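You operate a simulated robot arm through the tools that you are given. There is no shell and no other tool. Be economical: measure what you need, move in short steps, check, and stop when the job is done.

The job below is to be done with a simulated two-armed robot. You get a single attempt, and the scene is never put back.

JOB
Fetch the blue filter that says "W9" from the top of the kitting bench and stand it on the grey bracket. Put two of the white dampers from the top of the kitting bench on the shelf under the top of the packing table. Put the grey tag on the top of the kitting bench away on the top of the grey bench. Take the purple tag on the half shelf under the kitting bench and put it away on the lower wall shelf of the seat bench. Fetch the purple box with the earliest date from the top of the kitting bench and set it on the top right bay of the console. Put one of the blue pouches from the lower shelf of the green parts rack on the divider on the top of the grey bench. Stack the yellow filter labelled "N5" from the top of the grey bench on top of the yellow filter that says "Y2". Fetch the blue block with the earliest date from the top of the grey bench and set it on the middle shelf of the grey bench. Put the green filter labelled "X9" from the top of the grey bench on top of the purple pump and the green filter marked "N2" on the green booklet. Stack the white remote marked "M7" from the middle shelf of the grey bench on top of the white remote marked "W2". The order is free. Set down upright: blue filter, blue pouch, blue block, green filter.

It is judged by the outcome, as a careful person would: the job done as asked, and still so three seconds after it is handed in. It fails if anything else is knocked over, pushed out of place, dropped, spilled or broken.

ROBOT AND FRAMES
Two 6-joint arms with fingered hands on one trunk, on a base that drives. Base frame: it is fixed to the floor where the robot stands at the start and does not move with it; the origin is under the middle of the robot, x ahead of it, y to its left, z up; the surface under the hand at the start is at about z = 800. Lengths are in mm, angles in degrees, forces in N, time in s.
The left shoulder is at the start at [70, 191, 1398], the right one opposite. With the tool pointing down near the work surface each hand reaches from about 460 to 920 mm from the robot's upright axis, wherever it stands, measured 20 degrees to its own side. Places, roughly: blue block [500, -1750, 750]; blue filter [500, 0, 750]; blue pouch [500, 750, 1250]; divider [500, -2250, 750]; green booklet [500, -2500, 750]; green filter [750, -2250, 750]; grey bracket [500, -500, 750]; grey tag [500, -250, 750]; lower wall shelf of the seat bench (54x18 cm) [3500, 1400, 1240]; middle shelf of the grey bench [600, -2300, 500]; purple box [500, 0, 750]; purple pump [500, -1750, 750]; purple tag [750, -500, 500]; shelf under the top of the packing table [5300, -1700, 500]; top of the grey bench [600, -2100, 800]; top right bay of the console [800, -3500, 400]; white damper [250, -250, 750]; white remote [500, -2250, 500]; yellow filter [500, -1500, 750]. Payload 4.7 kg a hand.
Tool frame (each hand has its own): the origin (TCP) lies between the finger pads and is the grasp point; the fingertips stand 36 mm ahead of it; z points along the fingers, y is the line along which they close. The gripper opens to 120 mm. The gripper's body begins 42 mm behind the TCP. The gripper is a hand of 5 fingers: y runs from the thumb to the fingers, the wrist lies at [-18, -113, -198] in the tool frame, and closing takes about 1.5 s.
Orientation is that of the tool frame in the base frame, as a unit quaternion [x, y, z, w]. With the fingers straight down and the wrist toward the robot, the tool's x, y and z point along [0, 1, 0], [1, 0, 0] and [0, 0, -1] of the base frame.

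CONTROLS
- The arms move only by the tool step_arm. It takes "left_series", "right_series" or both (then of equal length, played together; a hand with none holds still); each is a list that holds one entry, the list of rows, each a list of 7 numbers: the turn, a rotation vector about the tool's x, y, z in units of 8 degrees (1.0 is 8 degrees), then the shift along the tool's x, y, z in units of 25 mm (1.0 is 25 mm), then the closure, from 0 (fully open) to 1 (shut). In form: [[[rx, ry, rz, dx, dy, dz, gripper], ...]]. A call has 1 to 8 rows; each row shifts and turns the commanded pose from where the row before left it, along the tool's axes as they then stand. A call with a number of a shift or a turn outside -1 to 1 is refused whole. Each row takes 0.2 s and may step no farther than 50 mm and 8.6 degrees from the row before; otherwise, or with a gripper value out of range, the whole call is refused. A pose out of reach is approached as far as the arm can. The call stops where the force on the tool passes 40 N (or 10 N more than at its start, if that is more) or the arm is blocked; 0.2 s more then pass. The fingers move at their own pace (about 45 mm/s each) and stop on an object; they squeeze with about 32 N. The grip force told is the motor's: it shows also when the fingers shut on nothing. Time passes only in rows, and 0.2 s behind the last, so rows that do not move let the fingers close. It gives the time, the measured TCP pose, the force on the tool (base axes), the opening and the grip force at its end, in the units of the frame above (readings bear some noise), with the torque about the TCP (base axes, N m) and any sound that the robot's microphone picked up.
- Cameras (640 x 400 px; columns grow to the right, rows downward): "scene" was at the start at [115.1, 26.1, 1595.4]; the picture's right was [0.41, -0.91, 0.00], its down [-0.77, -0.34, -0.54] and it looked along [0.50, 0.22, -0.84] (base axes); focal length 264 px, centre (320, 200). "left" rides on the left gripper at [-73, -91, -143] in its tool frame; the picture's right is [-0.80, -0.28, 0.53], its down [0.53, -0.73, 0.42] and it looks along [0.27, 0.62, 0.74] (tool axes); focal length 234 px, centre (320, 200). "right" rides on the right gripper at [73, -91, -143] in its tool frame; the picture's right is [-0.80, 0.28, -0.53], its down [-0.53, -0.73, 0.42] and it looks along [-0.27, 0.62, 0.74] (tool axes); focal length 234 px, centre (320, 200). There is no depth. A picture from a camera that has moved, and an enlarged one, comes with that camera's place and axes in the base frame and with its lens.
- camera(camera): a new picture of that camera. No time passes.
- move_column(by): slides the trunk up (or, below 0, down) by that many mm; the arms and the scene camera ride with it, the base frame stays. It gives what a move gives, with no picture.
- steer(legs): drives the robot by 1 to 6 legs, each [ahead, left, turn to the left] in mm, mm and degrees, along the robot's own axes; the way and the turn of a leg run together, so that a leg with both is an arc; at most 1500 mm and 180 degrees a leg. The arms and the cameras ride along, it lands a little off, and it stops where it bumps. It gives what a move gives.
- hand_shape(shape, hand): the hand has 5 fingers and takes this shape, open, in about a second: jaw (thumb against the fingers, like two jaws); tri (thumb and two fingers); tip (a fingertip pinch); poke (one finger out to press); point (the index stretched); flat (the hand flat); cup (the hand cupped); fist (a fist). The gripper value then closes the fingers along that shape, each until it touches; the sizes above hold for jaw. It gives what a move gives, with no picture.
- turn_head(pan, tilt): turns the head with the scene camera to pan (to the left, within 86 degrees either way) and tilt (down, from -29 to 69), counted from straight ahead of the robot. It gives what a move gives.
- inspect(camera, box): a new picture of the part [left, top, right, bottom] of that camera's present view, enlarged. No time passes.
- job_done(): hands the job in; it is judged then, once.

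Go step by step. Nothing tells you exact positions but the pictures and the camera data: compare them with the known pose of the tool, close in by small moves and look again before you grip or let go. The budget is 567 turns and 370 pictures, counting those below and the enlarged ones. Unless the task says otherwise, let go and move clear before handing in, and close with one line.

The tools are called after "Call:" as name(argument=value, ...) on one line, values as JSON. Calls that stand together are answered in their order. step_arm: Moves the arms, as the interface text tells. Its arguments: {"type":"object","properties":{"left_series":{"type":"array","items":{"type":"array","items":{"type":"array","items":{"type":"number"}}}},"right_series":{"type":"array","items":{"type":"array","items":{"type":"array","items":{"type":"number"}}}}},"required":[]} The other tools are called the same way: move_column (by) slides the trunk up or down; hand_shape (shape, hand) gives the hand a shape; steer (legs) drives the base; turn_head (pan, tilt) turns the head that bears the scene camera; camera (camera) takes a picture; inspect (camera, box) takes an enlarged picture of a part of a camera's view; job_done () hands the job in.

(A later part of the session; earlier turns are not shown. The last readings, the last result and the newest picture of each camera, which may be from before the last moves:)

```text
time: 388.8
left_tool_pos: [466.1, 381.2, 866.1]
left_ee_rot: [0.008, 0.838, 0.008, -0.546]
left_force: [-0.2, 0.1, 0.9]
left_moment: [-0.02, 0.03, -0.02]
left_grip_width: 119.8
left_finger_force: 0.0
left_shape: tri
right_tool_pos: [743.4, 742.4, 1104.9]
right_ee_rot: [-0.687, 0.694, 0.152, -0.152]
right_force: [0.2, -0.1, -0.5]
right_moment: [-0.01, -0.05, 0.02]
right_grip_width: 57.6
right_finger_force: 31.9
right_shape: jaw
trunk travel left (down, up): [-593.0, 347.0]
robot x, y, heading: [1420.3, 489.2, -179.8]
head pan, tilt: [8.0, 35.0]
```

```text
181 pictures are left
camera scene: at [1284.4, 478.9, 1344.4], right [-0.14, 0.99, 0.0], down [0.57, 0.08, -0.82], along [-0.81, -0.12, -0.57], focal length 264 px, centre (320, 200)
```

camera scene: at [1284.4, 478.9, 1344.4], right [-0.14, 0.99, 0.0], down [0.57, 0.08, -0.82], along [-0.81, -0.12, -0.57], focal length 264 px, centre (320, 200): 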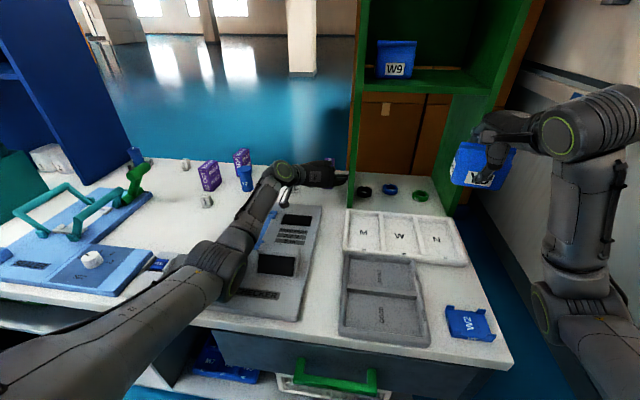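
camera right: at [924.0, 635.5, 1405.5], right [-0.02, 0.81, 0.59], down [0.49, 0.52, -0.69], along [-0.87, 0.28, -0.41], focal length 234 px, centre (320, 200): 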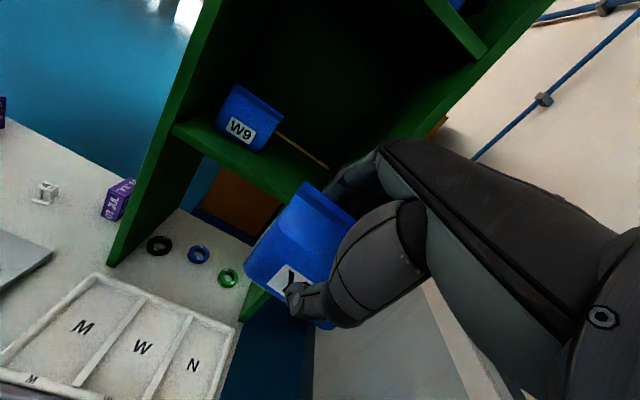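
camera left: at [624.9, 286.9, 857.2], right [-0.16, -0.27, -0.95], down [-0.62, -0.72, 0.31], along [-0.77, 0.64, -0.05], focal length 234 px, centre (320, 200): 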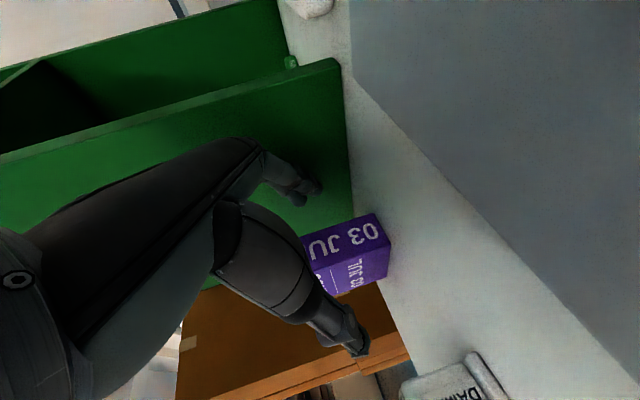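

Call:
steer(legs=[[46, -7, 0]])

Call:
move_column(by=-22)

Call:
camera(camera="left")

```text
time: 389.7
left_tool_pos: [419.1, 384.7, 863.4]
left_ee_rot: [0.007, 0.839, 0.007, -0.545]
left_force: [4.3, -7.8, 4.1]
left_moment: [0.33, 0.05, -0.36]
left_grip_width: 118.7
left_finger_force: 0.0
left_shape: tri
right_tool_pos: [696.3, 746.9, 1104.2]
right_ee_rot: [-0.688, 0.693, 0.151, -0.152]
right_force: [-0.5, -0.6, -1.4]
right_moment: [-0.06, -0.04, 0.01]
right_grip_width: 57.7
right_finger_force: 31.7
right_shape: jaw
trunk travel left (down, up): [-593.0, 347.0]
robot x, y, heading: [1376.8, 495.8, -179.7]
head pan, tilt: [8.0, 35.0]
```

```text
time: 390.4
left_tool_pos: [421.8, 384.5, 860.2]
left_ee_rot: [0.008, 0.833, 0.005, -0.553]
left_force: [2.0, -7.4, 0.4]
left_moment: [0.12, 0.05, -0.33]
left_grip_width: 119.3
left_finger_force: 0.0
left_shape: tri
right_tool_pos: [702.9, 747.7, 1088.5]
right_ee_rot: [-0.687, 0.693, 0.154, -0.155]
right_force: [0.2, -0.5, -0.6]
right_moment: [0.01, -0.04, 0.01]
right_grip_width: 57.7
right_finger_force: 32.3
right_shape: jaw
trunk travel left (down, up): [-571.0, 369.0]
robot x, y, heading: [1373.6, 500.5, -179.8]
head pan, tilt: [8.0, 35.0]
```

```text
180 pictures are left
camera left: at [581.0, 290.9, 849.4], right [-0.18, -0.28, -0.94], down [-0.61, -0.72, 0.32], along [-0.77, 0.64, -0.04], focal length 234 px, centre (320, 200)
```

left: 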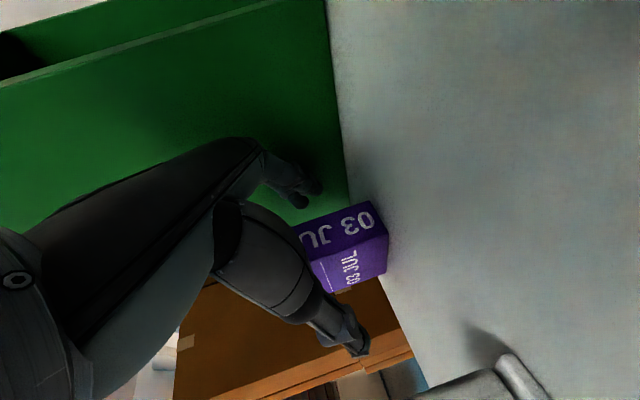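

Call:
step_arm(left_series=[[[0, 0, 0, 0, 0, 0, 0.2], [0, 0, 0, 0, 0, 0, 0.35], [0, 0, 0, 0, 0, 0, 0.35], [0, 0, 0, 0, 0, 0, 0.35]]])

Call:
inspect(camera="scene", box=[200, 130, 400, 290])

```text
time: 391.4
left_tool_pos: [421.8, 385.1, 860.0]
left_ee_rot: [0.008, 0.833, 0.005, -0.553]
left_force: [0.5, 0.2, -0.1]
left_moment: [-0.03, -0.01, 0.0]
left_grip_width: 78.6
left_finger_force: 0.1
left_shape: tri
right_tool_pos: [704.3, 747.2, 1087.3]
right_ee_rot: [-0.687, 0.693, 0.153, -0.155]
right_force: [-0.7, 0.5, -1.4]
right_moment: [0.0, -0.01, -0.02]
right_grip_width: 57.8
right_finger_force: 31.7
right_shape: jaw
trunk travel left (down, up): [-571.0, 369.0]
robot x, y, heading: [1377.5, 501.3, -179.7]
head pan, tilt: [8.0, 35.0]
```

```text
2.50 times, centred on (300, 210) of scene
camera zoom: at [1247.1, 485.4, 1323.6], right [-0.14, 0.99, 0.0], down [0.56, 0.08, -0.82], along [-0.81, -0.12, -0.57], focal length 660 px, centre (370, 175)
```

zoom: 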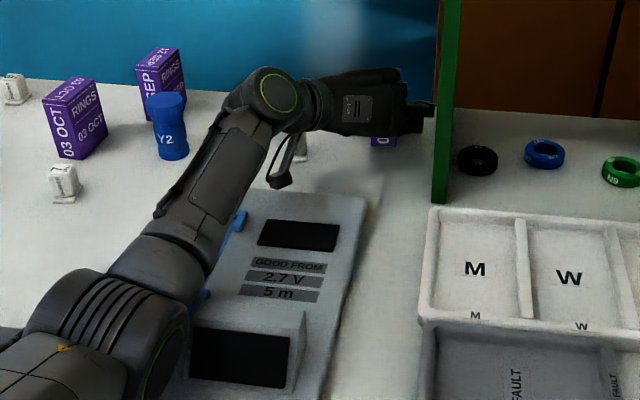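

The elbow was resting on the checker's block; I raise slightly and grip the box at this height.

Call:
move_column(by=12)

Call:
step_arm(left_series=[[[0, 0, 0, -0.3, 0, 0.15, 0.35], [0, 0, 0, 0, 0, 0, 1], [0, 0, 0, 0, 0, 0, 1], [0, 0, 0, 0, 0, 0, 1], [0, 0, 0, 0, 0, 0, 1], [0, 0, 0, 0, 0, 0, 1], [0, 0, 0, 0, 0, 0, 1]]])

Call:
camera(camera="left")

```text
time: 392.0
left_tool_pos: [422.2, 386.4, 855.5]
left_ee_rot: [0.007, 0.838, 0.008, -0.545]
left_force: [0.1, 0.8, -1.1]
left_moment: [-0.02, -0.05, 0.0]
left_grip_width: 78.0
left_finger_force: 0.0
left_shape: tri
right_tool_pos: [700.8, 748.3, 1096.8]
right_ee_rot: [-0.688, 0.693, 0.152, -0.153]
right_force: [0.4, -1.3, -1.7]
right_moment: [-0.02, 0.0, -0.01]
right_grip_width: 57.6
right_finger_force: 31.3
right_shape: jaw
trunk travel left (down, up): [-583.0, 357.0]
robot x, y, heading: [1373.1, 500.0, -179.9]
head pan, tilt: [8.0, 35.0]
```

```text
time: 393.6
left_tool_pos: [420.1, 386.4, 852.6]
left_ee_rot: [0.008, 0.837, 0.007, -0.548]
left_force: [0.0, 0.1, 0.0]
left_moment: [-0.05, 0.0, -0.01]
left_grip_width: 32.5
left_finger_force: 32.3
left_shape: tri
right_tool_pos: [699.6, 748.1, 1097.7]
right_ee_rot: [-0.688, 0.693, 0.152, -0.153]
right_force: [-0.8, -0.2, -1.4]
right_moment: [0.0, 0.01, 0.03]
right_grip_width: 57.4
right_finger_force: 32.1
right_shape: jaw
trunk travel left (down, up): [-583.0, 357.0]
robot x, y, heading: [1374.5, 501.6, -179.8]
head pan, tilt: [8.0, 35.0]
```

```text
178 pictures are left
camera left: at [579.9, 292.4, 843.3], right [-0.17, -0.27, -0.95], down [-0.62, -0.72, 0.32], along [-0.77, 0.64, -0.05], focal length 234 px, centre (320, 200)
```

left: 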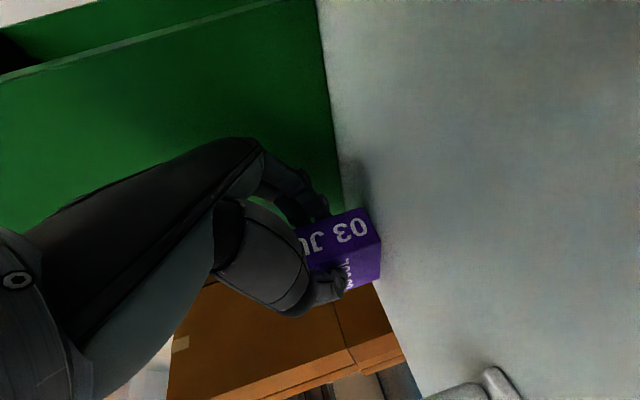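

Box gripped. I lift it and back away from the bench.

Call:
move_column(by=110)

Call:
steer(legs=[[-400, 0, 0]])

Call:
camera(camera="left")

Call:
camera(camera="scene")

```text
time: 395.0
left_tool_pos: [419.4, 386.4, 956.1]
left_ee_rot: [0.007, 0.838, 0.007, -0.545]
left_force: [0.3, -0.6, -1.7]
left_moment: [0.03, -0.04, 0.0]
left_grip_width: 32.3
left_finger_force: 31.9
left_shape: tri
right_tool_pos: [696.5, 748.4, 1204.8]
right_ee_rot: [-0.688, 0.693, 0.15, -0.152]
right_force: [-0.7, 0.0, -1.8]
right_moment: [-0.04, -0.03, -0.01]
right_grip_width: 57.6
right_finger_force: 31.9
right_shape: jaw
trunk travel left (down, up): [-693.0, 247.0]
robot x, y, heading: [1370.3, 500.5, -179.8]
head pan, tilt: [8.0, 35.0]
```

```text
time: 397.5
left_tool_pos: [820.8, 391.0, 954.8]
left_ee_rot: [0.01, 0.838, 0.008, -0.545]
left_force: [0.4, -0.7, -1.6]
left_moment: [0.04, -0.07, 0.0]
left_grip_width: 32.4
left_finger_force: 31.4
left_shape: tri
right_tool_pos: [1100.7, 750.5, 1204.1]
right_ee_rot: [-0.686, 0.695, 0.151, -0.152]
right_force: [-0.7, 0.3, -0.8]
right_moment: [0.03, 0.02, -0.01]
right_grip_width: 57.4
right_finger_force: 32.2
right_shape: jaw
trunk travel left (down, up): [-693.0, 247.0]
robot x, y, heading: [1775.8, 502.9, 180.2]
head pan, tilt: [8.0, 35.0]
```

```text
177 pictures are left
camera left: at [979.3, 296.6, 947.6], right [-0.16, -0.27, -0.95], down [-0.62, -0.72, 0.31], along [-0.77, 0.64, -0.05], focal length 234 px, centre (320, 200)
```

left: 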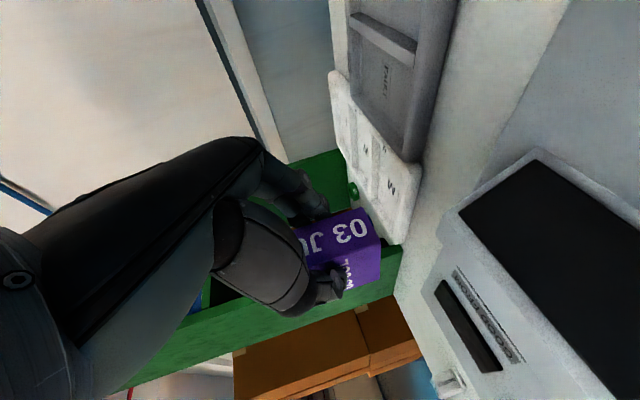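

```text
176 pictures are left
camera scene: at [1639.1, 487.0, 1444.2], right [-0.14, 0.99, 0.0], down [0.57, 0.08, -0.82], along [-0.81, -0.11, -0.57], focal length 264 px, centre (320, 200)
```

scene: 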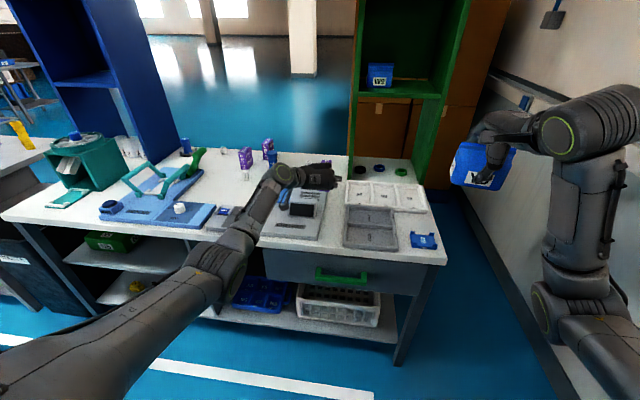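

Both are held. I retract the left arm, raise the trunk and drive to the grey bench's far side for the pouch.

Call:
step_arm(left_series=[[[0, 0, 0, -0.755, -0.35, -0.993, 1], [0, 0, 0, -0.755, -0.35, -0.993, 1], [0, 0, 0, -0.755, -0.35, -0.993, 1], [0, 0, 0, -0.755, -0.35, -0.993, 1], [0, 0, 0, -0.755, -0.35, -0.993, 1], [0, 0, 0, -0.755, -0.35, -0.993, 1], [0, 0, 0, -0.755, -0.35, -0.993, 1], [0, 0, 0, -0.755, -0.35, -0.993, 1]]])

Call:
move_column(by=200)

Call:
steer(legs=[[0, 1450, 0], [0, 1450, 0]])

Call:
turn_head(pan=-5, tilt=40)

Call:
camera(camera="scene")

```text
time: 399.3
left_tool_pos: [1062.8, 315.0, 899.5]
left_ee_rot: [0.009, 0.838, 0.01, -0.545]
left_force: [-0.4, 0.0, -0.3]
left_moment: [0.02, -0.07, -0.01]
left_grip_width: 32.2
left_finger_force: 32.0
left_shape: tri
right_tool_pos: [1100.2, 751.2, 1205.5]
right_ee_rot: [-0.686, 0.695, 0.151, -0.153]
right_force: [-0.6, -0.4, 0.3]
right_moment: [0.01, 0.01, 0.02]
right_grip_width: 57.6
right_finger_force: 32.3
right_shape: jaw
trunk travel left (down, up): [-693.0, 247.0]
robot x, y, heading: [1778.0, 500.8, 180.0]
head pan, tilt: [8.0, 35.0]
```

```text
time: 401.5
left_tool_pos: [1061.2, 316.3, 1098.4]
left_ee_rot: [0.01, 0.839, 0.008, -0.544]
left_force: [-0.2, -0.6, -2.6]
left_moment: [-0.03, -0.05, 0.02]
left_grip_width: 32.6
left_finger_force: 32.0
left_shape: tri
right_tool_pos: [1098.9, 751.6, 1403.6]
right_ee_rot: [-0.686, 0.695, 0.152, -0.152]
right_force: [0.0, -0.7, -1.0]
right_moment: [-0.02, -0.03, 0.0]
right_grip_width: 57.5
right_finger_force: 31.7
right_shape: jaw
trunk travel left (down, up): [-893.0, 47.0]
robot x, y, heading: [1779.3, 501.4, 179.9]
head pan, tilt: [8.0, 35.0]
```

```text
time: 415.7
left_tool_pos: [1110.6, -2650.9, 1099.0]
left_ee_rot: [-0.006, 0.838, -0.001, -0.545]
left_force: [0.0, 0.5, -1.3]
left_moment: [0.02, -0.02, 0.0]
left_grip_width: 32.2
left_finger_force: 32.3
left_shape: tri
right_tool_pos: [1132.4, -2215.3, 1405.1]
right_ee_rot: [0.698, -0.683, -0.148, 0.155]
right_force: [-0.8, 0.4, -0.8]
right_moment: [-0.05, 0.0, 0.0]
right_grip_width: 57.3
right_finger_force: 32.1
right_shape: jaw
trunk travel left (down, up): [-893.0, 47.0]
robot x, y, heading: [1818.5, -2441.6, -178.2]
head pan, tilt: [8.0, 35.0]
```

```text
time: 416.4
left_tool_pos: [1111.0, -2652.3, 1098.0]
left_ee_rot: [-0.005, 0.838, -0.002, -0.545]
left_force: [0.6, 0.7, -1.3]
left_moment: [-0.01, -0.04, 0.0]
left_grip_width: 32.5
left_finger_force: 31.8
left_shape: tri
right_tool_pos: [1133.5, -2214.2, 1404.8]
right_ee_rot: [0.698, -0.683, -0.149, 0.155]
right_force: [0.2, -0.1, -0.5]
right_moment: [-0.03, -0.03, -0.02]
right_grip_width: 57.4
right_finger_force: 32.3
right_shape: jaw
trunk travel left (down, up): [-893.0, 47.0]
robot x, y, heading: [1818.9, -2441.6, -178.2]
head pan, tilt: [-5.0, 40.0]
```

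```text
175 pictures are left
camera scene: at [1683.4, -2441.5, 1636.7], right [0.05, 1.0, 0.0], down [0.64, -0.03, -0.77], along [-0.76, 0.04, -0.64], focal length 264 px, centre (320, 200)
```

scene: 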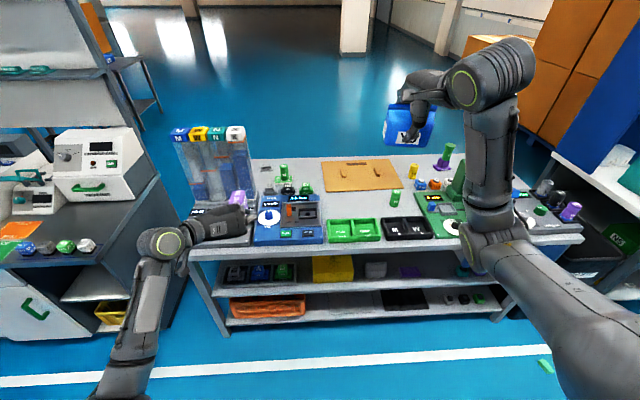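

Call:
steer(legs=[[0, -60, -1.8], [480, 0, 0]])

Call:
step_arm(right_series=[[[0, 0, 0, 0, -0.2, 0.95, 1], [0, 0, 0, 0, -0.2, 0.95, 1], [0, 0, 0, 0, -0.2, 0.95, 1], [0, 0, 0, 0, -0.2, 0.95, 1], [0, 0, 0, 0, -0.2, 0.95, 1], [0, 0, 0, 0, -0.2, 0.95, 1], [0, 0, 0, 0, -0.2, 0.95, 1], [0, 0, 0, 0, -0.2, 0.95, 1]]])

Call:
camera(camera="right")

Call:
camera(camera="scene")

```text
time: 419.9
left_tool_pos: [616.3, -2565.3, 1098.9]
left_ee_rot: [0.01, 0.838, 0.009, -0.545]
left_force: [-0.2, -1.6, -1.3]
left_moment: [0.03, -0.07, 0.0]
left_grip_width: 32.4
left_finger_force: 31.7
left_shape: tri
right_tool_pos: [653.5, -2129.9, 1406.0]
right_ee_rot: [-0.686, 0.696, 0.151, -0.152]
right_force: [0.7, 0.4, -0.3]
right_moment: [0.01, 0.01, 0.01]
right_grip_width: 57.4
right_finger_force: 31.5
right_shape: jaw
trunk travel left (down, up): [-893.0, 47.0]
robot x, y, heading: [1327.7, -2379.6, 179.5]
head pan, tilt: [-5.0, 40.0]
```

```text
time: 421.7
left_tool_pos: [616.5, -2564.4, 1097.3]
left_ee_rot: [0.01, 0.839, 0.008, -0.545]
left_force: [0.0, 0.6, -0.9]
left_moment: [0.0, -0.02, -0.01]
left_grip_width: 32.4
left_finger_force: 31.6
left_shape: tri
right_tool_pos: [610.8, -2128.4, 1215.1]
right_ee_rot: [-0.686, 0.696, 0.152, -0.152]
right_force: [-0.2, 0.0, -0.9]
right_moment: [0.0, -0.01, -0.03]
right_grip_width: 57.3
right_finger_force: 32.1
right_shape: jaw
trunk travel left (down, up): [-893.0, 47.0]
robot x, y, heading: [1331.4, -2379.1, 179.9]
head pan, tilt: [-5.0, 40.0]
```

```text
174 pictures are left
camera right: at [753.1, -2202.2, 1307.2], right [-0.02, 0.81, 0.59], down [0.49, 0.52, -0.69], along [-0.87, 0.28, -0.41], focal length 234 px, centre (320, 200)
```

right: 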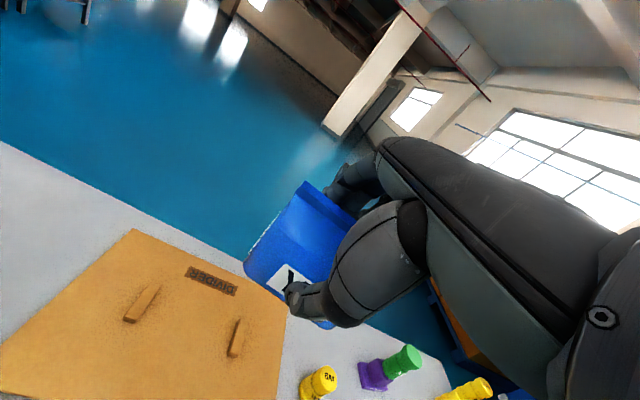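

```text
173 pictures are left
camera scene: at [1195.3, -2375.4, 1636.7], right [0.09, 1.0, 0.0], down [0.64, -0.06, -0.77], along [-0.76, 0.07, -0.64], focal length 264 px, centre (320, 200)
```

scene: 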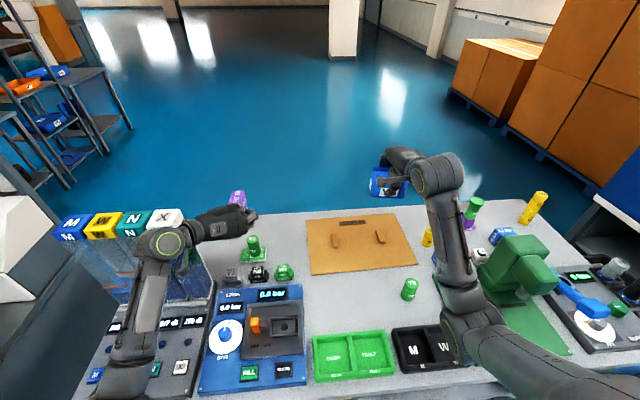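

Call:
step_arm(right_series=[[[0, 0, 0, 0.11, -0.323, 1, 1], [0, 0, 0, 0.11, -0.323, 1, 1], [0, 0, 0, 0.11, -0.323, 1, 1], [0, 0, 0, 0.11, -0.323, 1, 1], [0, 0, 0, 0.11, -0.323, 1, 1], [0, 0, 0, 0.11, -0.323, 1, 1], [0, 0, 0, 0.11, -0.323, 1, 1], [0, 0, 0, 0.11, -0.323, 1, 1]]])

Call:
step_arm(right_series=[[[0, 0, 0, 0, -0.323, 1, 1], [0, 0, 0, 0, -0.323, 1, 1]]])

Call:
camera(camera="right")

Call:
inspect(camera="scene", box=[280, 180, 460, 300])

```text
time: 423.5
left_tool_pos: [614.4, -2564.7, 1098.1]
left_ee_rot: [0.01, 0.839, 0.009, -0.545]
left_force: [-0.3, -0.9, -1.9]
left_moment: [-0.02, -0.08, -0.02]
left_grip_width: 32.5
left_finger_force: 32.3
left_shape: tri
right_tool_pos: [584.7, -2152.1, 1006.5]
right_ee_rot: [-0.685, 0.696, 0.152, -0.152]
right_force: [0.2, -0.1, -1.0]
right_moment: [-0.01, -0.01, 0.04]
right_grip_width: 57.4
right_finger_force: 32.2
right_shape: jaw
trunk travel left (down, up): [-893.0, 47.0]
robot x, y, heading: [1331.2, -2384.8, 179.5]
head pan, tilt: [-5.0, 40.0]
```

```text
time: 424.1
left_tool_pos: [615.1, -2564.5, 1098.6]
left_ee_rot: [0.01, 0.839, 0.009, -0.544]
left_force: [0.9, 0.4, -1.6]
left_moment: [0.0, -0.03, 0.0]
left_grip_width: 32.4
left_finger_force: 31.8
left_shape: tri
right_tool_pos: [580.4, -2150.8, 954.1]
right_ee_rot: [-0.686, 0.696, 0.152, -0.152]
right_force: [0.1, 0.0, 0.5]
right_moment: [0.03, -0.04, -0.02]
right_grip_width: 57.2
right_finger_force: 32.6
right_shape: jaw
trunk travel left (down, up): [-893.0, 47.0]
robot x, y, heading: [1332.2, -2379.8, 180.0]
head pan, tilt: [-5.0, 40.0]
```

```text
172 pictures are left
camera right: at [722.0, -2225.7, 1046.2], right [-0.02, 0.81, 0.59], down [0.49, 0.52, -0.69], along [-0.87, 0.28, -0.41], focal length 234 px, centre (320, 200)
```

right: 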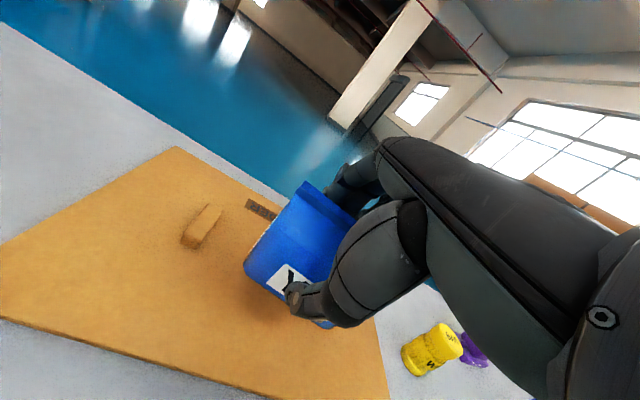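

```text
3.33 times, centred on (370, 240) of scene
camera zoom: at [1195.0, -2375.2, 1636.7], right [0.09, 1.0, 0.0], down [0.64, -0.06, -0.77], along [-0.76, 0.07, -0.64], focal length 880 px, centre (153, 67)
```

zoom: 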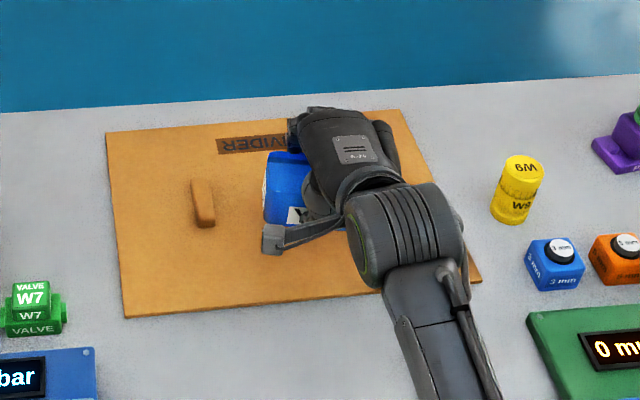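

Call:
step_arm(right_series=[[[0, 0, 0, 0, -0.423, 0.906, 1], [0, 0, 0, 0, -0.423, 0.906, 1], [0, 0, 0, 0, -0.1, 0.2, 1], [0, 0, 0, 0, 0, 0, 1]]])

Call:
camera(camera="right")

Call:
inspect(camera="scene", box=[300, 190, 420, 280])

```text
time: 425.1
left_tool_pos: [615.9, -2564.9, 1098.5]
left_ee_rot: [0.01, 0.839, 0.009, -0.544]
left_force: [0.3, 0.9, -1.5]
left_moment: [-0.01, -0.08, 0.01]
left_grip_width: 32.8
left_finger_force: 31.5
left_shape: tri
right_tool_pos: [579.3, -2151.8, 898.3]
right_ee_rot: [-0.686, 0.696, 0.152, -0.152]
right_force: [0.2, 0.6, -0.3]
right_moment: [-0.03, -0.01, -0.01]
right_grip_width: 57.2
right_finger_force: 32.2
right_shape: jaw
trunk travel left (down, up): [-893.0, 47.0]
robot x, y, heading: [1333.2, -2376.5, 179.8]
head pan, tilt: [-5.0, 40.0]
```

```text
170 pictures are left
camera right: at [722.4, -2226.2, 990.2], right [-0.02, 0.81, 0.59], down [0.49, 0.52, -0.69], along [-0.87, 0.28, -0.41], focal length 234 px, centre (320, 200)
```

right: 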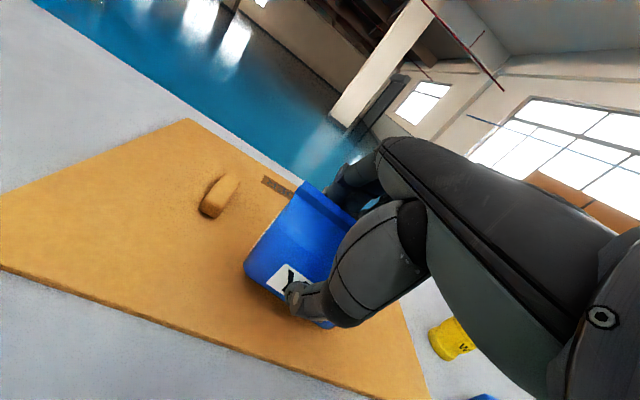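

```text
4.44 times, centred on (360, 235) of scene
camera zoom: at [1195.4, -2375.4, 1636.7], right [0.09, 1.0, 0.0], down [0.64, -0.06, -0.77], along [-0.76, 0.07, -0.64], focal length 1174 px, centre (142, 44)
```

zoom: 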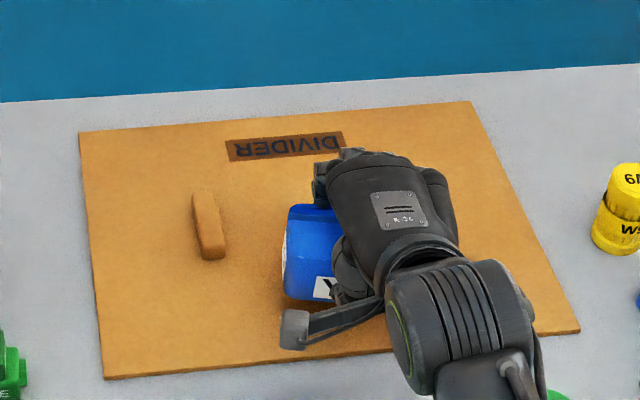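

Call:
step_arm(right_series=[[[0, 0, 0, 0, -0.07, 0.15, 1], [0, 0, 0, 0, -0.07, 0.15, 1], [0, 0, 0, 0, 0, 0, 1]]])

Call:
step_arm(right_series=[[[0, 0, 0, 0, -0.07, 0.15, 1], [0, 0, 0, 0, 0, 0, 1]]])

```text
time: 425.9
left_tool_pos: [615.5, -2565.0, 1097.5]
left_ee_rot: [0.011, 0.838, 0.009, -0.545]
left_force: [0.2, 0.4, -1.1]
left_moment: [-0.01, -0.07, 0.01]
left_grip_width: 32.4
left_finger_force: 32.1
left_shape: tri
right_tool_pos: [580.5, -2151.5, 890.3]
right_ee_rot: [-0.686, 0.696, 0.151, -0.152]
right_force: [-0.6, -0.1, -0.8]
right_moment: [-0.04, -0.03, -0.04]
right_grip_width: 57.5
right_finger_force: 32.2
right_shape: jaw
trunk travel left (down, up): [-893.0, 47.0]
robot x, y, heading: [1329.6, -2376.6, 179.8]
head pan, tilt: [-5.0, 40.0]
```

```text
time: 426.5
left_tool_pos: [616.6, -2564.8, 1097.4]
left_ee_rot: [0.01, 0.839, 0.009, -0.545]
left_force: [0.1, 0.0, -1.7]
left_moment: [-0.01, -0.06, 0.01]
left_grip_width: 32.3
left_finger_force: 32.3
left_shape: tri
right_tool_pos: [579.3, -2152.6, 886.1]
right_ee_rot: [-0.685, 0.696, 0.151, -0.151]
right_force: [1.1, -0.3, -0.9]
right_moment: [0.0, -0.04, -0.01]
right_grip_width: 57.2
right_finger_force: 32.0
right_shape: jaw
trunk travel left (down, up): [-893.0, 47.0]
robot x, y, heading: [1325.9, -2380.2, 179.9]
head pan, tilt: [-5.0, 40.0]
```

Call:
step_arm(right_series=[[[0, 0, 0, 0, -0.07, 0.15, 1], [0, 0, 0, 0, -0.07, 0.15, 1], [0, 0, 0, 0, 0, 0, 1]]])

Call:
inspect(camera="right", box=[200, 150, 420, 360])

```text
time: 427.3
left_tool_pos: [615.6, -2564.6, 1097.9]
left_ee_rot: [0.01, 0.839, 0.008, -0.545]
left_force: [0.0, -0.7, -1.2]
left_moment: [-0.02, -0.07, 0.01]
left_grip_width: 32.7
left_finger_force: 31.9
left_shape: tri
right_tool_pos: [578.6, -2152.9, 877.7]
right_ee_rot: [-0.685, 0.696, 0.152, -0.152]
right_force: [-0.1, -0.3, -0.3]
right_moment: [0.0, 0.01, -0.01]
right_grip_width: 57.2
right_finger_force: 32.0
right_shape: jaw
trunk travel left (down, up): [-893.0, 47.0]
robot x, y, heading: [1329.6, -2377.1, 180.0]
head pan, tilt: [-5.0, 40.0]
```

```text
1.90 times, centred on (310, 255) of right
camera zoom: at [721.1, -2226.9, 969.6], right [-0.02, 0.81, 0.59], down [0.49, 0.52, -0.69], along [-0.87, 0.28, -0.41], focal length 446 px, centre (339, 95)
```

zoom: 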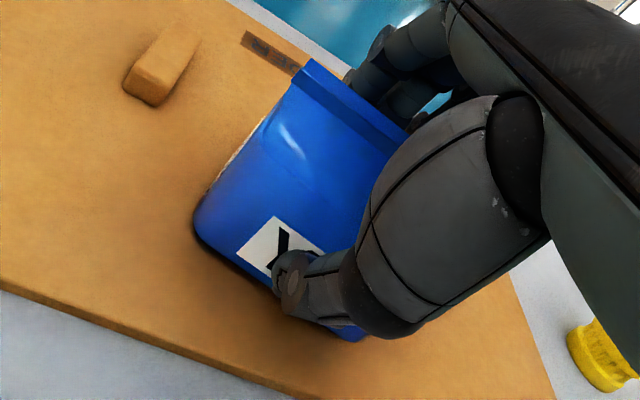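

Call:
step_arm(right_series=[[[0, 0, 0, 0, -0.07, 0.15, 1], [0, 0, 0, 0, -0.05, 0.1, 1], [0, 0, 0, 0, 0, 0, 1]]])

Call:
step_arm(right_series=[[[0, 0, 0, 0, -0.05, 0.1, 1], [0, 0, 0, 0, -0.05, 0.1, 1], [0, 0, 0, 0, 0, 0, 1]]])

```text
time: 428.1
left_tool_pos: [617.3, -2565.8, 1097.8]
left_ee_rot: [0.011, 0.838, 0.008, -0.545]
left_force: [-0.6, 0.4, -1.9]
left_moment: [0.0, -0.1, -0.01]
left_grip_width: 32.5
left_finger_force: 32.2
left_shape: tri
right_tool_pos: [579.2, -2152.2, 872.5]
right_ee_rot: [-0.685, 0.695, 0.155, -0.154]
right_force: [-0.4, 0.3, 13.5]
right_moment: [0.12, -0.15, -0.02]
right_grip_width: 57.5
right_finger_force: 32.0
right_shape: jaw
trunk travel left (down, up): [-893.0, 47.0]
robot x, y, heading: [1330.1, -2378.0, 179.8]
head pan, tilt: [-5.0, 40.0]
```

```text
time: 428.9
left_tool_pos: [618.3, -2566.1, 1100.7]
left_ee_rot: [0.01, 0.838, 0.009, -0.545]
left_force: [-0.3, 0.7, -1.9]
left_moment: [-0.01, -0.06, 0.0]
left_grip_width: 32.8
left_finger_force: 32.0
left_shape: tri
right_tool_pos: [580.8, -2153.3, 869.4]
right_ee_rot: [-0.685, 0.695, 0.156, -0.154]
right_force: [-0.9, 3.4, 29.4]
right_moment: [0.18, -0.35, -0.07]
right_grip_width: 59.9
right_finger_force: 32.1
right_shape: jaw
trunk travel left (down, up): [-893.0, 47.0]
robot x, y, heading: [1329.5, -2382.8, 179.7]
head pan, tilt: [-5.0, 40.0]
```

Call:
step_arm(right_series=[[[0, 0, 0, 0, 0.07, -0.15, 1], [0, 0, 0, 0, 0, 0, 0.6], [0, 0, 0, 0, 0, 0, 0.3], [0, 0, 0, 0, 0, 0, 0], [0, 0, 0, 0, 0, 0, 0], [0, 0, 0, 0, 0, 0, 0], [0, 0, 0, 0, 0, 0, 0]]])

Call:
inspect(camera="right", box=[200, 150, 420, 360])

```text
time: 430.5
left_tool_pos: [616.2, -2565.6, 1097.8]
left_ee_rot: [0.01, 0.839, 0.009, -0.544]
left_force: [0.0, 0.6, -0.8]
left_moment: [-0.03, -0.07, -0.03]
left_grip_width: 32.4
left_finger_force: 32.0
left_shape: tri
right_tool_pos: [579.6, -2152.2, 869.5]
right_ee_rot: [-0.685, 0.696, 0.151, -0.152]
right_force: [0.5, 0.5, -0.1]
right_moment: [-0.01, 0.02, 0.0]
right_grip_width: 119.6
right_finger_force: 0.1
right_shape: jaw
trunk travel left (down, up): [-893.0, 47.0]
robot x, y, heading: [1328.2, -2382.2, 179.8]
head pan, tilt: [-5.0, 40.0]
```

```text
1.90 times, centred on (310, 255) of right
camera zoom: at [722.0, -2226.6, 961.2], right [-0.02, 0.81, 0.59], down [0.5, 0.52, -0.69], along [-0.87, 0.28, -0.41], focal length 446 px, centre (339, 95)
```

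zoom: 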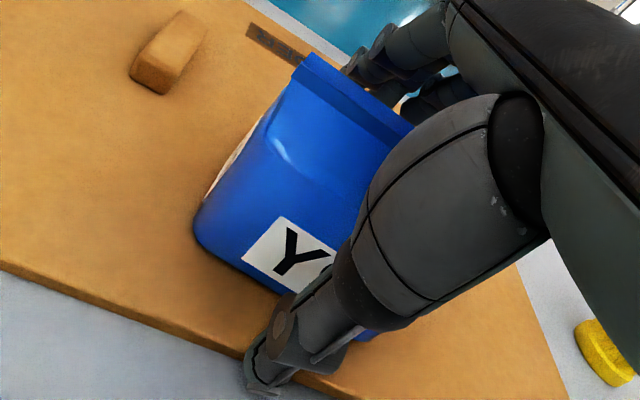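

Released and upright. I rise straight up, then check.

Call:
step_arm(right_series=[[[0, 0, 0, 0, 0.42, -0.9, 0], [0, 0, 0, 0, 0.42, -0.9, 0], [0, 0, 0, 0, 0.42, -0.9, 0], [0, 0, 0, 0, 0.42, -0.9, 0], [0, 0, 0, 0, 0, -1, 0], [0, 0, 0, 0, 0, -1, 0], [0, 0, 0, 0, 0, -1, 0], [0, 0, 0, 0, 0, -1, 0]]])

Call:
inspect(camera="scene", box=[280, 180, 460, 300])

```text
time: 432.3
left_tool_pos: [616.5, -2564.6, 1098.5]
left_ee_rot: [0.01, 0.838, 0.008, -0.545]
left_force: [0.2, 0.0, -0.9]
left_moment: [-0.02, -0.08, 0.02]
left_grip_width: 32.5
left_finger_force: 31.8
left_shape: tri
right_tool_pos: [623.3, -2152.4, 1057.8]
right_ee_rot: [-0.686, 0.695, 0.152, -0.151]
right_force: [0.2, 0.3, -0.3]
right_moment: [-0.01, 0.0, -0.01]
right_grip_width: 119.9
right_finger_force: 0.1
right_shape: jaw
trunk travel left (down, up): [-893.0, 47.0]
robot x, y, heading: [1331.3, -2380.4, 179.6]
head pan, tilt: [-5.0, 40.0]
```

```text
3.33 times, centred on (370, 240) of scene
camera zoom: at [1196.4, -2375.5, 1636.8], right [0.09, 1.0, 0.0], down [0.64, -0.06, -0.77], along [-0.76, 0.07, -0.64], focal length 880 px, centre (153, 67)
```

zoom: 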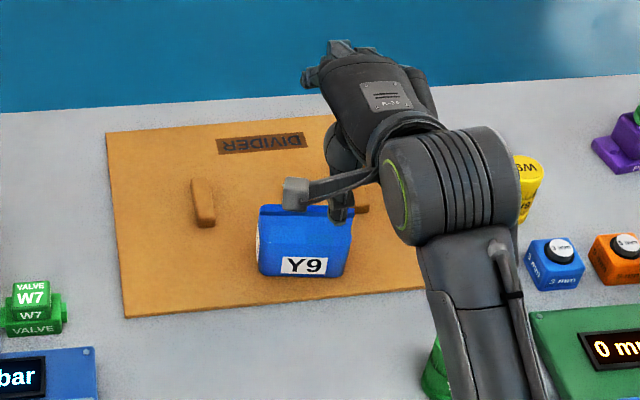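

The pouch stands on the divider. Now the console: I back off, drive over, stretch the left arm and lower.

Call:
steer(legs=[[-510, 0, 0.2], [0, 985, 0]])

Call:
move_column(by=-400)

Call:
step_arm(left_series=[[[0, 0, 0, 0.755, 0.35, 0.993, 1], [0, 0, 0, 0.755, 0.35, 0.993, 1], [0, 0, 0, 0.755, 0.35, 0.993, 1], [0, 0, 0, 0.755, 0.35, 0.993, 1], [0, 0, 0, 0.755, 0.35, 0.993, 1]]])

Call:
turn_head(pan=0, tilt=30)

Call:
camera(camera="scene")

```text
time: 440.0
left_tool_pos: [1138.7, -3563.5, 1097.8]
left_ee_rot: [0.002, 0.839, 0.004, -0.545]
left_force: [0.6, -0.8, -1.7]
left_moment: [0.01, -0.05, 0.04]
left_grip_width: 32.6
left_finger_force: 32.0
left_shape: tri
right_tool_pos: [1137.6, -3151.5, 1058.8]
right_ee_rot: [0.693, -0.689, -0.15, 0.154]
right_force: [0.0, -0.3, -0.1]
right_moment: [0.0, -0.01, 0.0]
right_grip_width: 119.9
right_finger_force: 0.1
right_shape: jaw
trunk travel left (down, up): [-893.0, 47.0]
robot x, y, heading: [1851.4, -3365.8, -179.2]
head pan, tilt: [-5.0, 40.0]
```

```text
time: 443.8
left_tool_pos: [1139.4, -3563.4, 699.0]
left_ee_rot: [0.002, 0.838, 0.003, -0.545]
left_force: [-0.7, 0.5, -1.1]
left_moment: [0.05, -0.05, 0.02]
left_grip_width: 32.4
left_finger_force: 31.8
left_shape: tri
right_tool_pos: [1136.5, -3151.7, 659.0]
right_ee_rot: [0.692, -0.689, -0.15, 0.153]
right_force: [-0.1, 0.0, 0.7]
right_moment: [0.0, -0.03, 0.01]
right_grip_width: 119.7
right_finger_force: 0.0
right_shape: jaw
trunk travel left (down, up): [-493.0, 447.0]
robot x, y, heading: [1849.0, -3367.4, -179.3]
head pan, tilt: [-5.0, 40.0]
```

```text
time: 445.0
left_tool_pos: [1005.6, -3521.5, 726.0]
left_ee_rot: [0.006, 0.842, 0.006, -0.54]
left_force: [13.2, -2.1, -5.3]
left_moment: [-0.01, 0.5, -0.3]
left_grip_width: 32.3
left_finger_force: 32.2
left_shape: tri
right_tool_pos: [1137.8, -3151.8, 659.2]
right_ee_rot: [0.693, -0.689, -0.151, 0.153]
right_force: [-0.2, 1.1, -0.8]
right_moment: [-0.02, 0.02, 0.01]
right_grip_width: 119.8
right_finger_force: 0.0
right_shape: jaw
trunk travel left (down, up): [-493.0, 447.0]
robot x, y, heading: [1852.2, -3365.0, -179.1]
head pan, tilt: [-5.0, 40.0]
stopped in row 5 (left hand): the force on the tool passed its limit at 80 N (the readings are from after the stop); the commanded pose is now the measured one
```

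```text
time: 445.7
left_tool_pos: [1003.3, -3522.0, 725.2]
left_ee_rot: [0.005, 0.842, 0.006, -0.539]
left_force: [12.3, -7.3, -9.5]
left_moment: [0.1, 0.47, -0.28]
left_grip_width: 32.3
left_finger_force: 32.0
left_shape: tri
right_tool_pos: [1137.6, -3152.6, 658.2]
right_ee_rot: [0.692, -0.689, -0.151, 0.152]
right_force: [0.4, 0.0, 0.5]
right_moment: [0.01, 0.0, -0.03]
right_grip_width: 119.8
right_finger_force: 0.0
right_shape: jaw
trunk travel left (down, up): [-493.0, 447.0]
robot x, y, heading: [1853.8, -3363.4, -179.3]
head pan, tilt: [0.0, 30.0]
```

```text
165 pictures are left
camera scene: at [1709.3, -3371.4, 1251.9], right [-0.02, 1.0, 0.0], down [0.5, 0.01, -0.87], along [-0.87, -0.01, -0.5], focal length 264 px, centre (320, 200)
```

scene: 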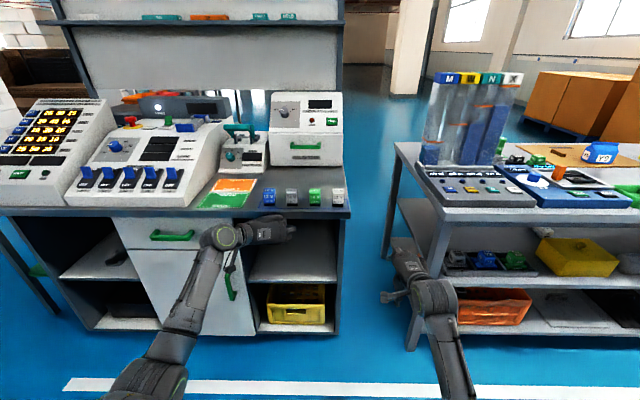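

I extended too high and touched the desk edge. I back off, lower fully, and check the box.

Call:
steer(legs=[[-90, 0, 0]])

Call:
move_column(by=-180)

Call:
camera(camera="left")

Call:
camera(camera="scene")

```text
time: 446.8
left_tool_pos: [1094.0, -3519.3, 727.7]
left_ee_rot: [0.005, 0.841, 0.008, -0.541]
left_force: [0.7, 0.0, -0.5]
left_moment: [0.0, -0.13, 0.0]
left_grip_width: 32.4
left_finger_force: 32.4
left_shape: tri
right_tool_pos: [1228.5, -3149.7, 659.3]
right_ee_rot: [0.692, -0.689, -0.15, 0.154]
right_force: [0.9, -0.3, 0.7]
right_moment: [0.02, 0.01, -0.01]
right_grip_width: 119.6
right_finger_force: 0.0
right_shape: jaw
trunk travel left (down, up): [-493.0, 447.0]
robot x, y, heading: [1942.8, -3365.9, -179.3]
head pan, tilt: [0.0, 30.0]
```

```text
time: 448.8
left_tool_pos: [1094.4, -3519.0, 547.5]
left_ee_rot: [0.006, 0.841, 0.008, -0.541]
left_force: [0.1, -0.1, -0.6]
left_moment: [0.02, -0.09, 0.0]
left_grip_width: 32.2
left_finger_force: 32.2
left_shape: tri
right_tool_pos: [1228.1, -3150.3, 479.2]
right_ee_rot: [0.692, -0.689, -0.151, 0.153]
right_force: [-0.2, 0.2, 0.2]
right_moment: [-0.02, 0.01, -0.04]
right_grip_width: 119.7
right_finger_force: 0.1
right_shape: jaw
trunk travel left (down, up): [-313.0, 627.0]
robot x, y, heading: [1938.0, -3365.2, -179.2]
head pan, tilt: [0.0, 30.0]
```

```text
164 pictures are left
camera left: at [1252.7, -3612.1, 540.4], right [-0.15, -0.27, -0.95], down [-0.62, -0.72, 0.3], along [-0.77, 0.63, -0.06], focal length 234 px, centre (320, 200)
```

left: 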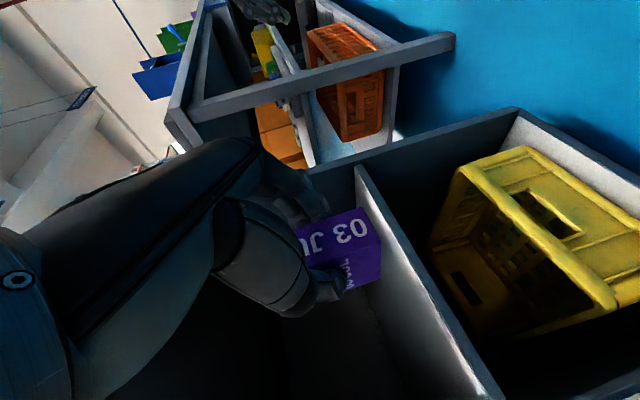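

```text
163 pictures are left
camera scene: at [1800.1, -3368.8, 1072.2], right [-0.02, 1.0, 0.0], down [0.5, 0.01, -0.87], along [-0.87, -0.01, -0.5], focal length 264 px, centre (320, 200)
```

scene: 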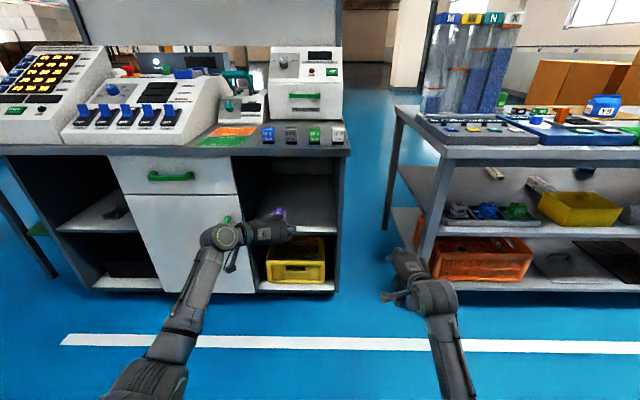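

Call:
move_column(by=-25)

Call:
steer(legs=[[150, 0, 0]])

Call:
camera(camera="left")

Call:
inspect(camera="scene", box=[200, 170, 380, 290])

```text
time: 449.5
left_tool_pos: [1092.8, -3518.3, 521.6]
left_ee_rot: [0.006, 0.841, 0.008, -0.541]
left_force: [0.3, 0.5, -0.9]
left_moment: [0.01, -0.11, -0.04]
left_grip_width: 32.3
left_finger_force: 31.4
left_shape: tri
right_tool_pos: [1228.2, -3150.9, 453.2]
right_ee_rot: [0.692, -0.689, -0.15, 0.153]
right_force: [0.0, 0.6, 0.2]
right_moment: [-0.02, 0.01, -0.01]
right_grip_width: 119.7
right_finger_force: 0.1
right_shape: jaw
trunk travel left (down, up): [-288.0, 652.0]
robot x, y, heading: [1943.2, -3364.4, -179.1]
head pan, tilt: [0.0, 30.0]
```

```text
time: 450.9
left_tool_pos: [945.2, -3519.6, 520.5]
left_ee_rot: [0.006, 0.841, 0.008, -0.54]
left_force: [-0.3, 0.5, -2.0]
left_moment: [0.01, -0.06, 0.02]
left_grip_width: 32.2
left_finger_force: 31.7
left_shape: tri
right_tool_pos: [1079.8, -3150.4, 453.8]
right_ee_rot: [0.691, -0.69, -0.149, 0.152]
right_force: [0.0, 0.4, 0.8]
right_moment: [-0.01, 0.02, -0.01]
right_grip_width: 119.8
right_finger_force: 0.2
right_shape: jaw
trunk travel left (down, up): [-288.0, 652.0]
robot x, y, heading: [1789.5, -3365.7, -179.2]
head pan, tilt: [0.0, 30.0]
```

```text
162 pictures are left
camera left: at [1104.0, -3613.0, 514.7], right [-0.15, -0.27, -0.95], down [-0.62, -0.72, 0.3], along [-0.77, 0.64, -0.06], focal length 234 px, centre (320, 200)
```

left: 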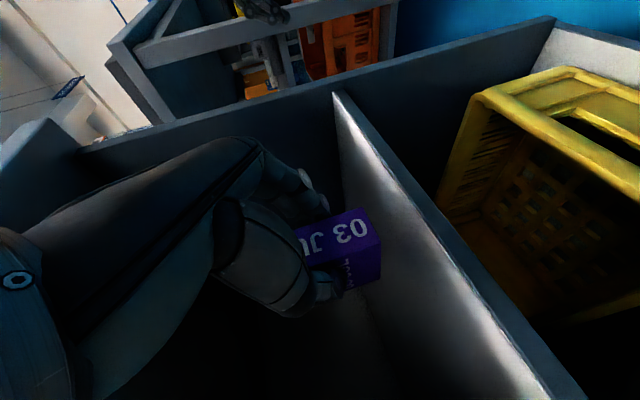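

```text
3.33 times, centred on (290, 230) of scene
camera zoom: at [1651.5, -3370.7, 1046.9], right [-0.01, 1.0, 0.0], down [0.5, 0.01, -0.87], along [-0.87, -0.01, -0.5], focal length 880 px, centre (420, 100)
```

zoom: 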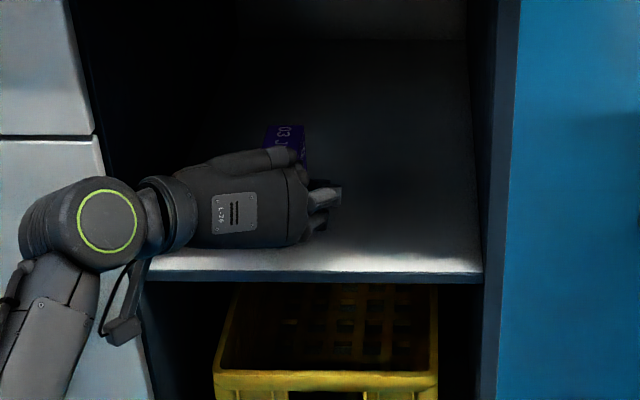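

Call:
steer(legs=[[75, 0, 0]])

Call:
move_column(by=-36)

Call:
move_column(by=-6)

Call:
camera(camera="left")

```text
time: 451.9
left_tool_pos: [871.0, -3519.0, 519.8]
left_ee_rot: [0.007, 0.841, 0.009, -0.541]
left_force: [0.4, 0.5, -1.9]
left_moment: [0.0, -0.09, 0.03]
left_grip_width: 32.3
left_finger_force: 32.2
left_shape: tri
right_tool_pos: [1006.3, -3151.9, 452.0]
right_ee_rot: [0.692, -0.69, -0.15, 0.152]
right_force: [-1.1, 0.5, 0.5]
right_moment: [0.04, -0.05, -0.01]
right_grip_width: 120.0
right_finger_force: 0.0
right_shape: jaw
trunk travel left (down, up): [-288.0, 652.0]
robot x, y, heading: [1716.6, -3372.9, -179.5]
head pan, tilt: [0.0, 30.0]
```

```text
time: 452.7
left_tool_pos: [871.5, -3519.3, 488.2]
left_ee_rot: [0.006, 0.841, 0.008, -0.542]
left_force: [0.7, -0.3, 3.9]
left_moment: [0.08, 0.31, -0.04]
left_grip_width: 32.5
left_finger_force: 32.4
left_shape: tri
right_tool_pos: [1006.5, -3151.1, 416.2]
right_ee_rot: [0.692, -0.689, -0.15, 0.154]
right_force: [0.3, 0.0, 0.4]
right_moment: [0.0, -0.02, 0.02]
right_grip_width: 119.4
right_finger_force: 0.0
right_shape: jaw
trunk travel left (down, up): [-252.0, 688.0]
robot x, y, heading: [1716.8, -3362.0, -179.2]
head pan, tilt: [0.0, 30.0]
```

```text
time: 453.3
left_tool_pos: [869.6, -3518.8, 486.2]
left_ee_rot: [0.007, 0.839, 0.009, -0.544]
left_force: [-0.4, -1.8, 20.2]
left_moment: [0.24, 0.52, 0.22]
left_grip_width: 32.7
left_finger_force: 32.3
left_shape: tri
right_tool_pos: [1007.4, -3150.9, 413.0]
right_ee_rot: [0.691, -0.69, -0.151, 0.154]
right_force: [0.3, 0.2, -0.2]
right_moment: [-0.04, 0.0, -0.01]
right_grip_width: 119.7
right_finger_force: 0.0
right_shape: jaw
trunk travel left (down, up): [-246.0, 694.0]
robot x, y, heading: [1718.1, -3365.5, -179.3]
head pan, tilt: [0.0, 30.0]
```

```text
160 pictures are left
camera left: at [1029.9, -3612.9, 477.4], right [-0.16, -0.27, -0.95], down [-0.62, -0.72, 0.31], along [-0.77, 0.64, -0.05], focal length 234 px, centre (320, 200)
```

left: 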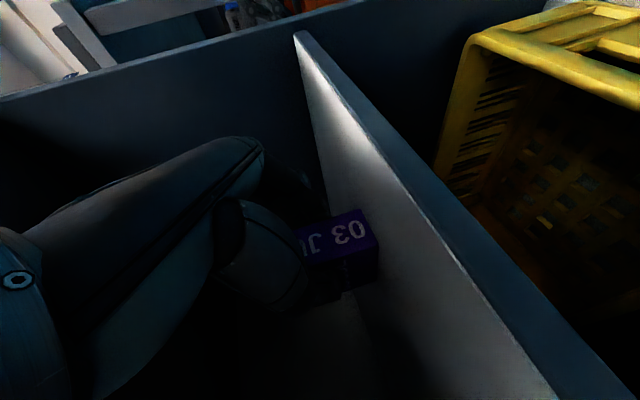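

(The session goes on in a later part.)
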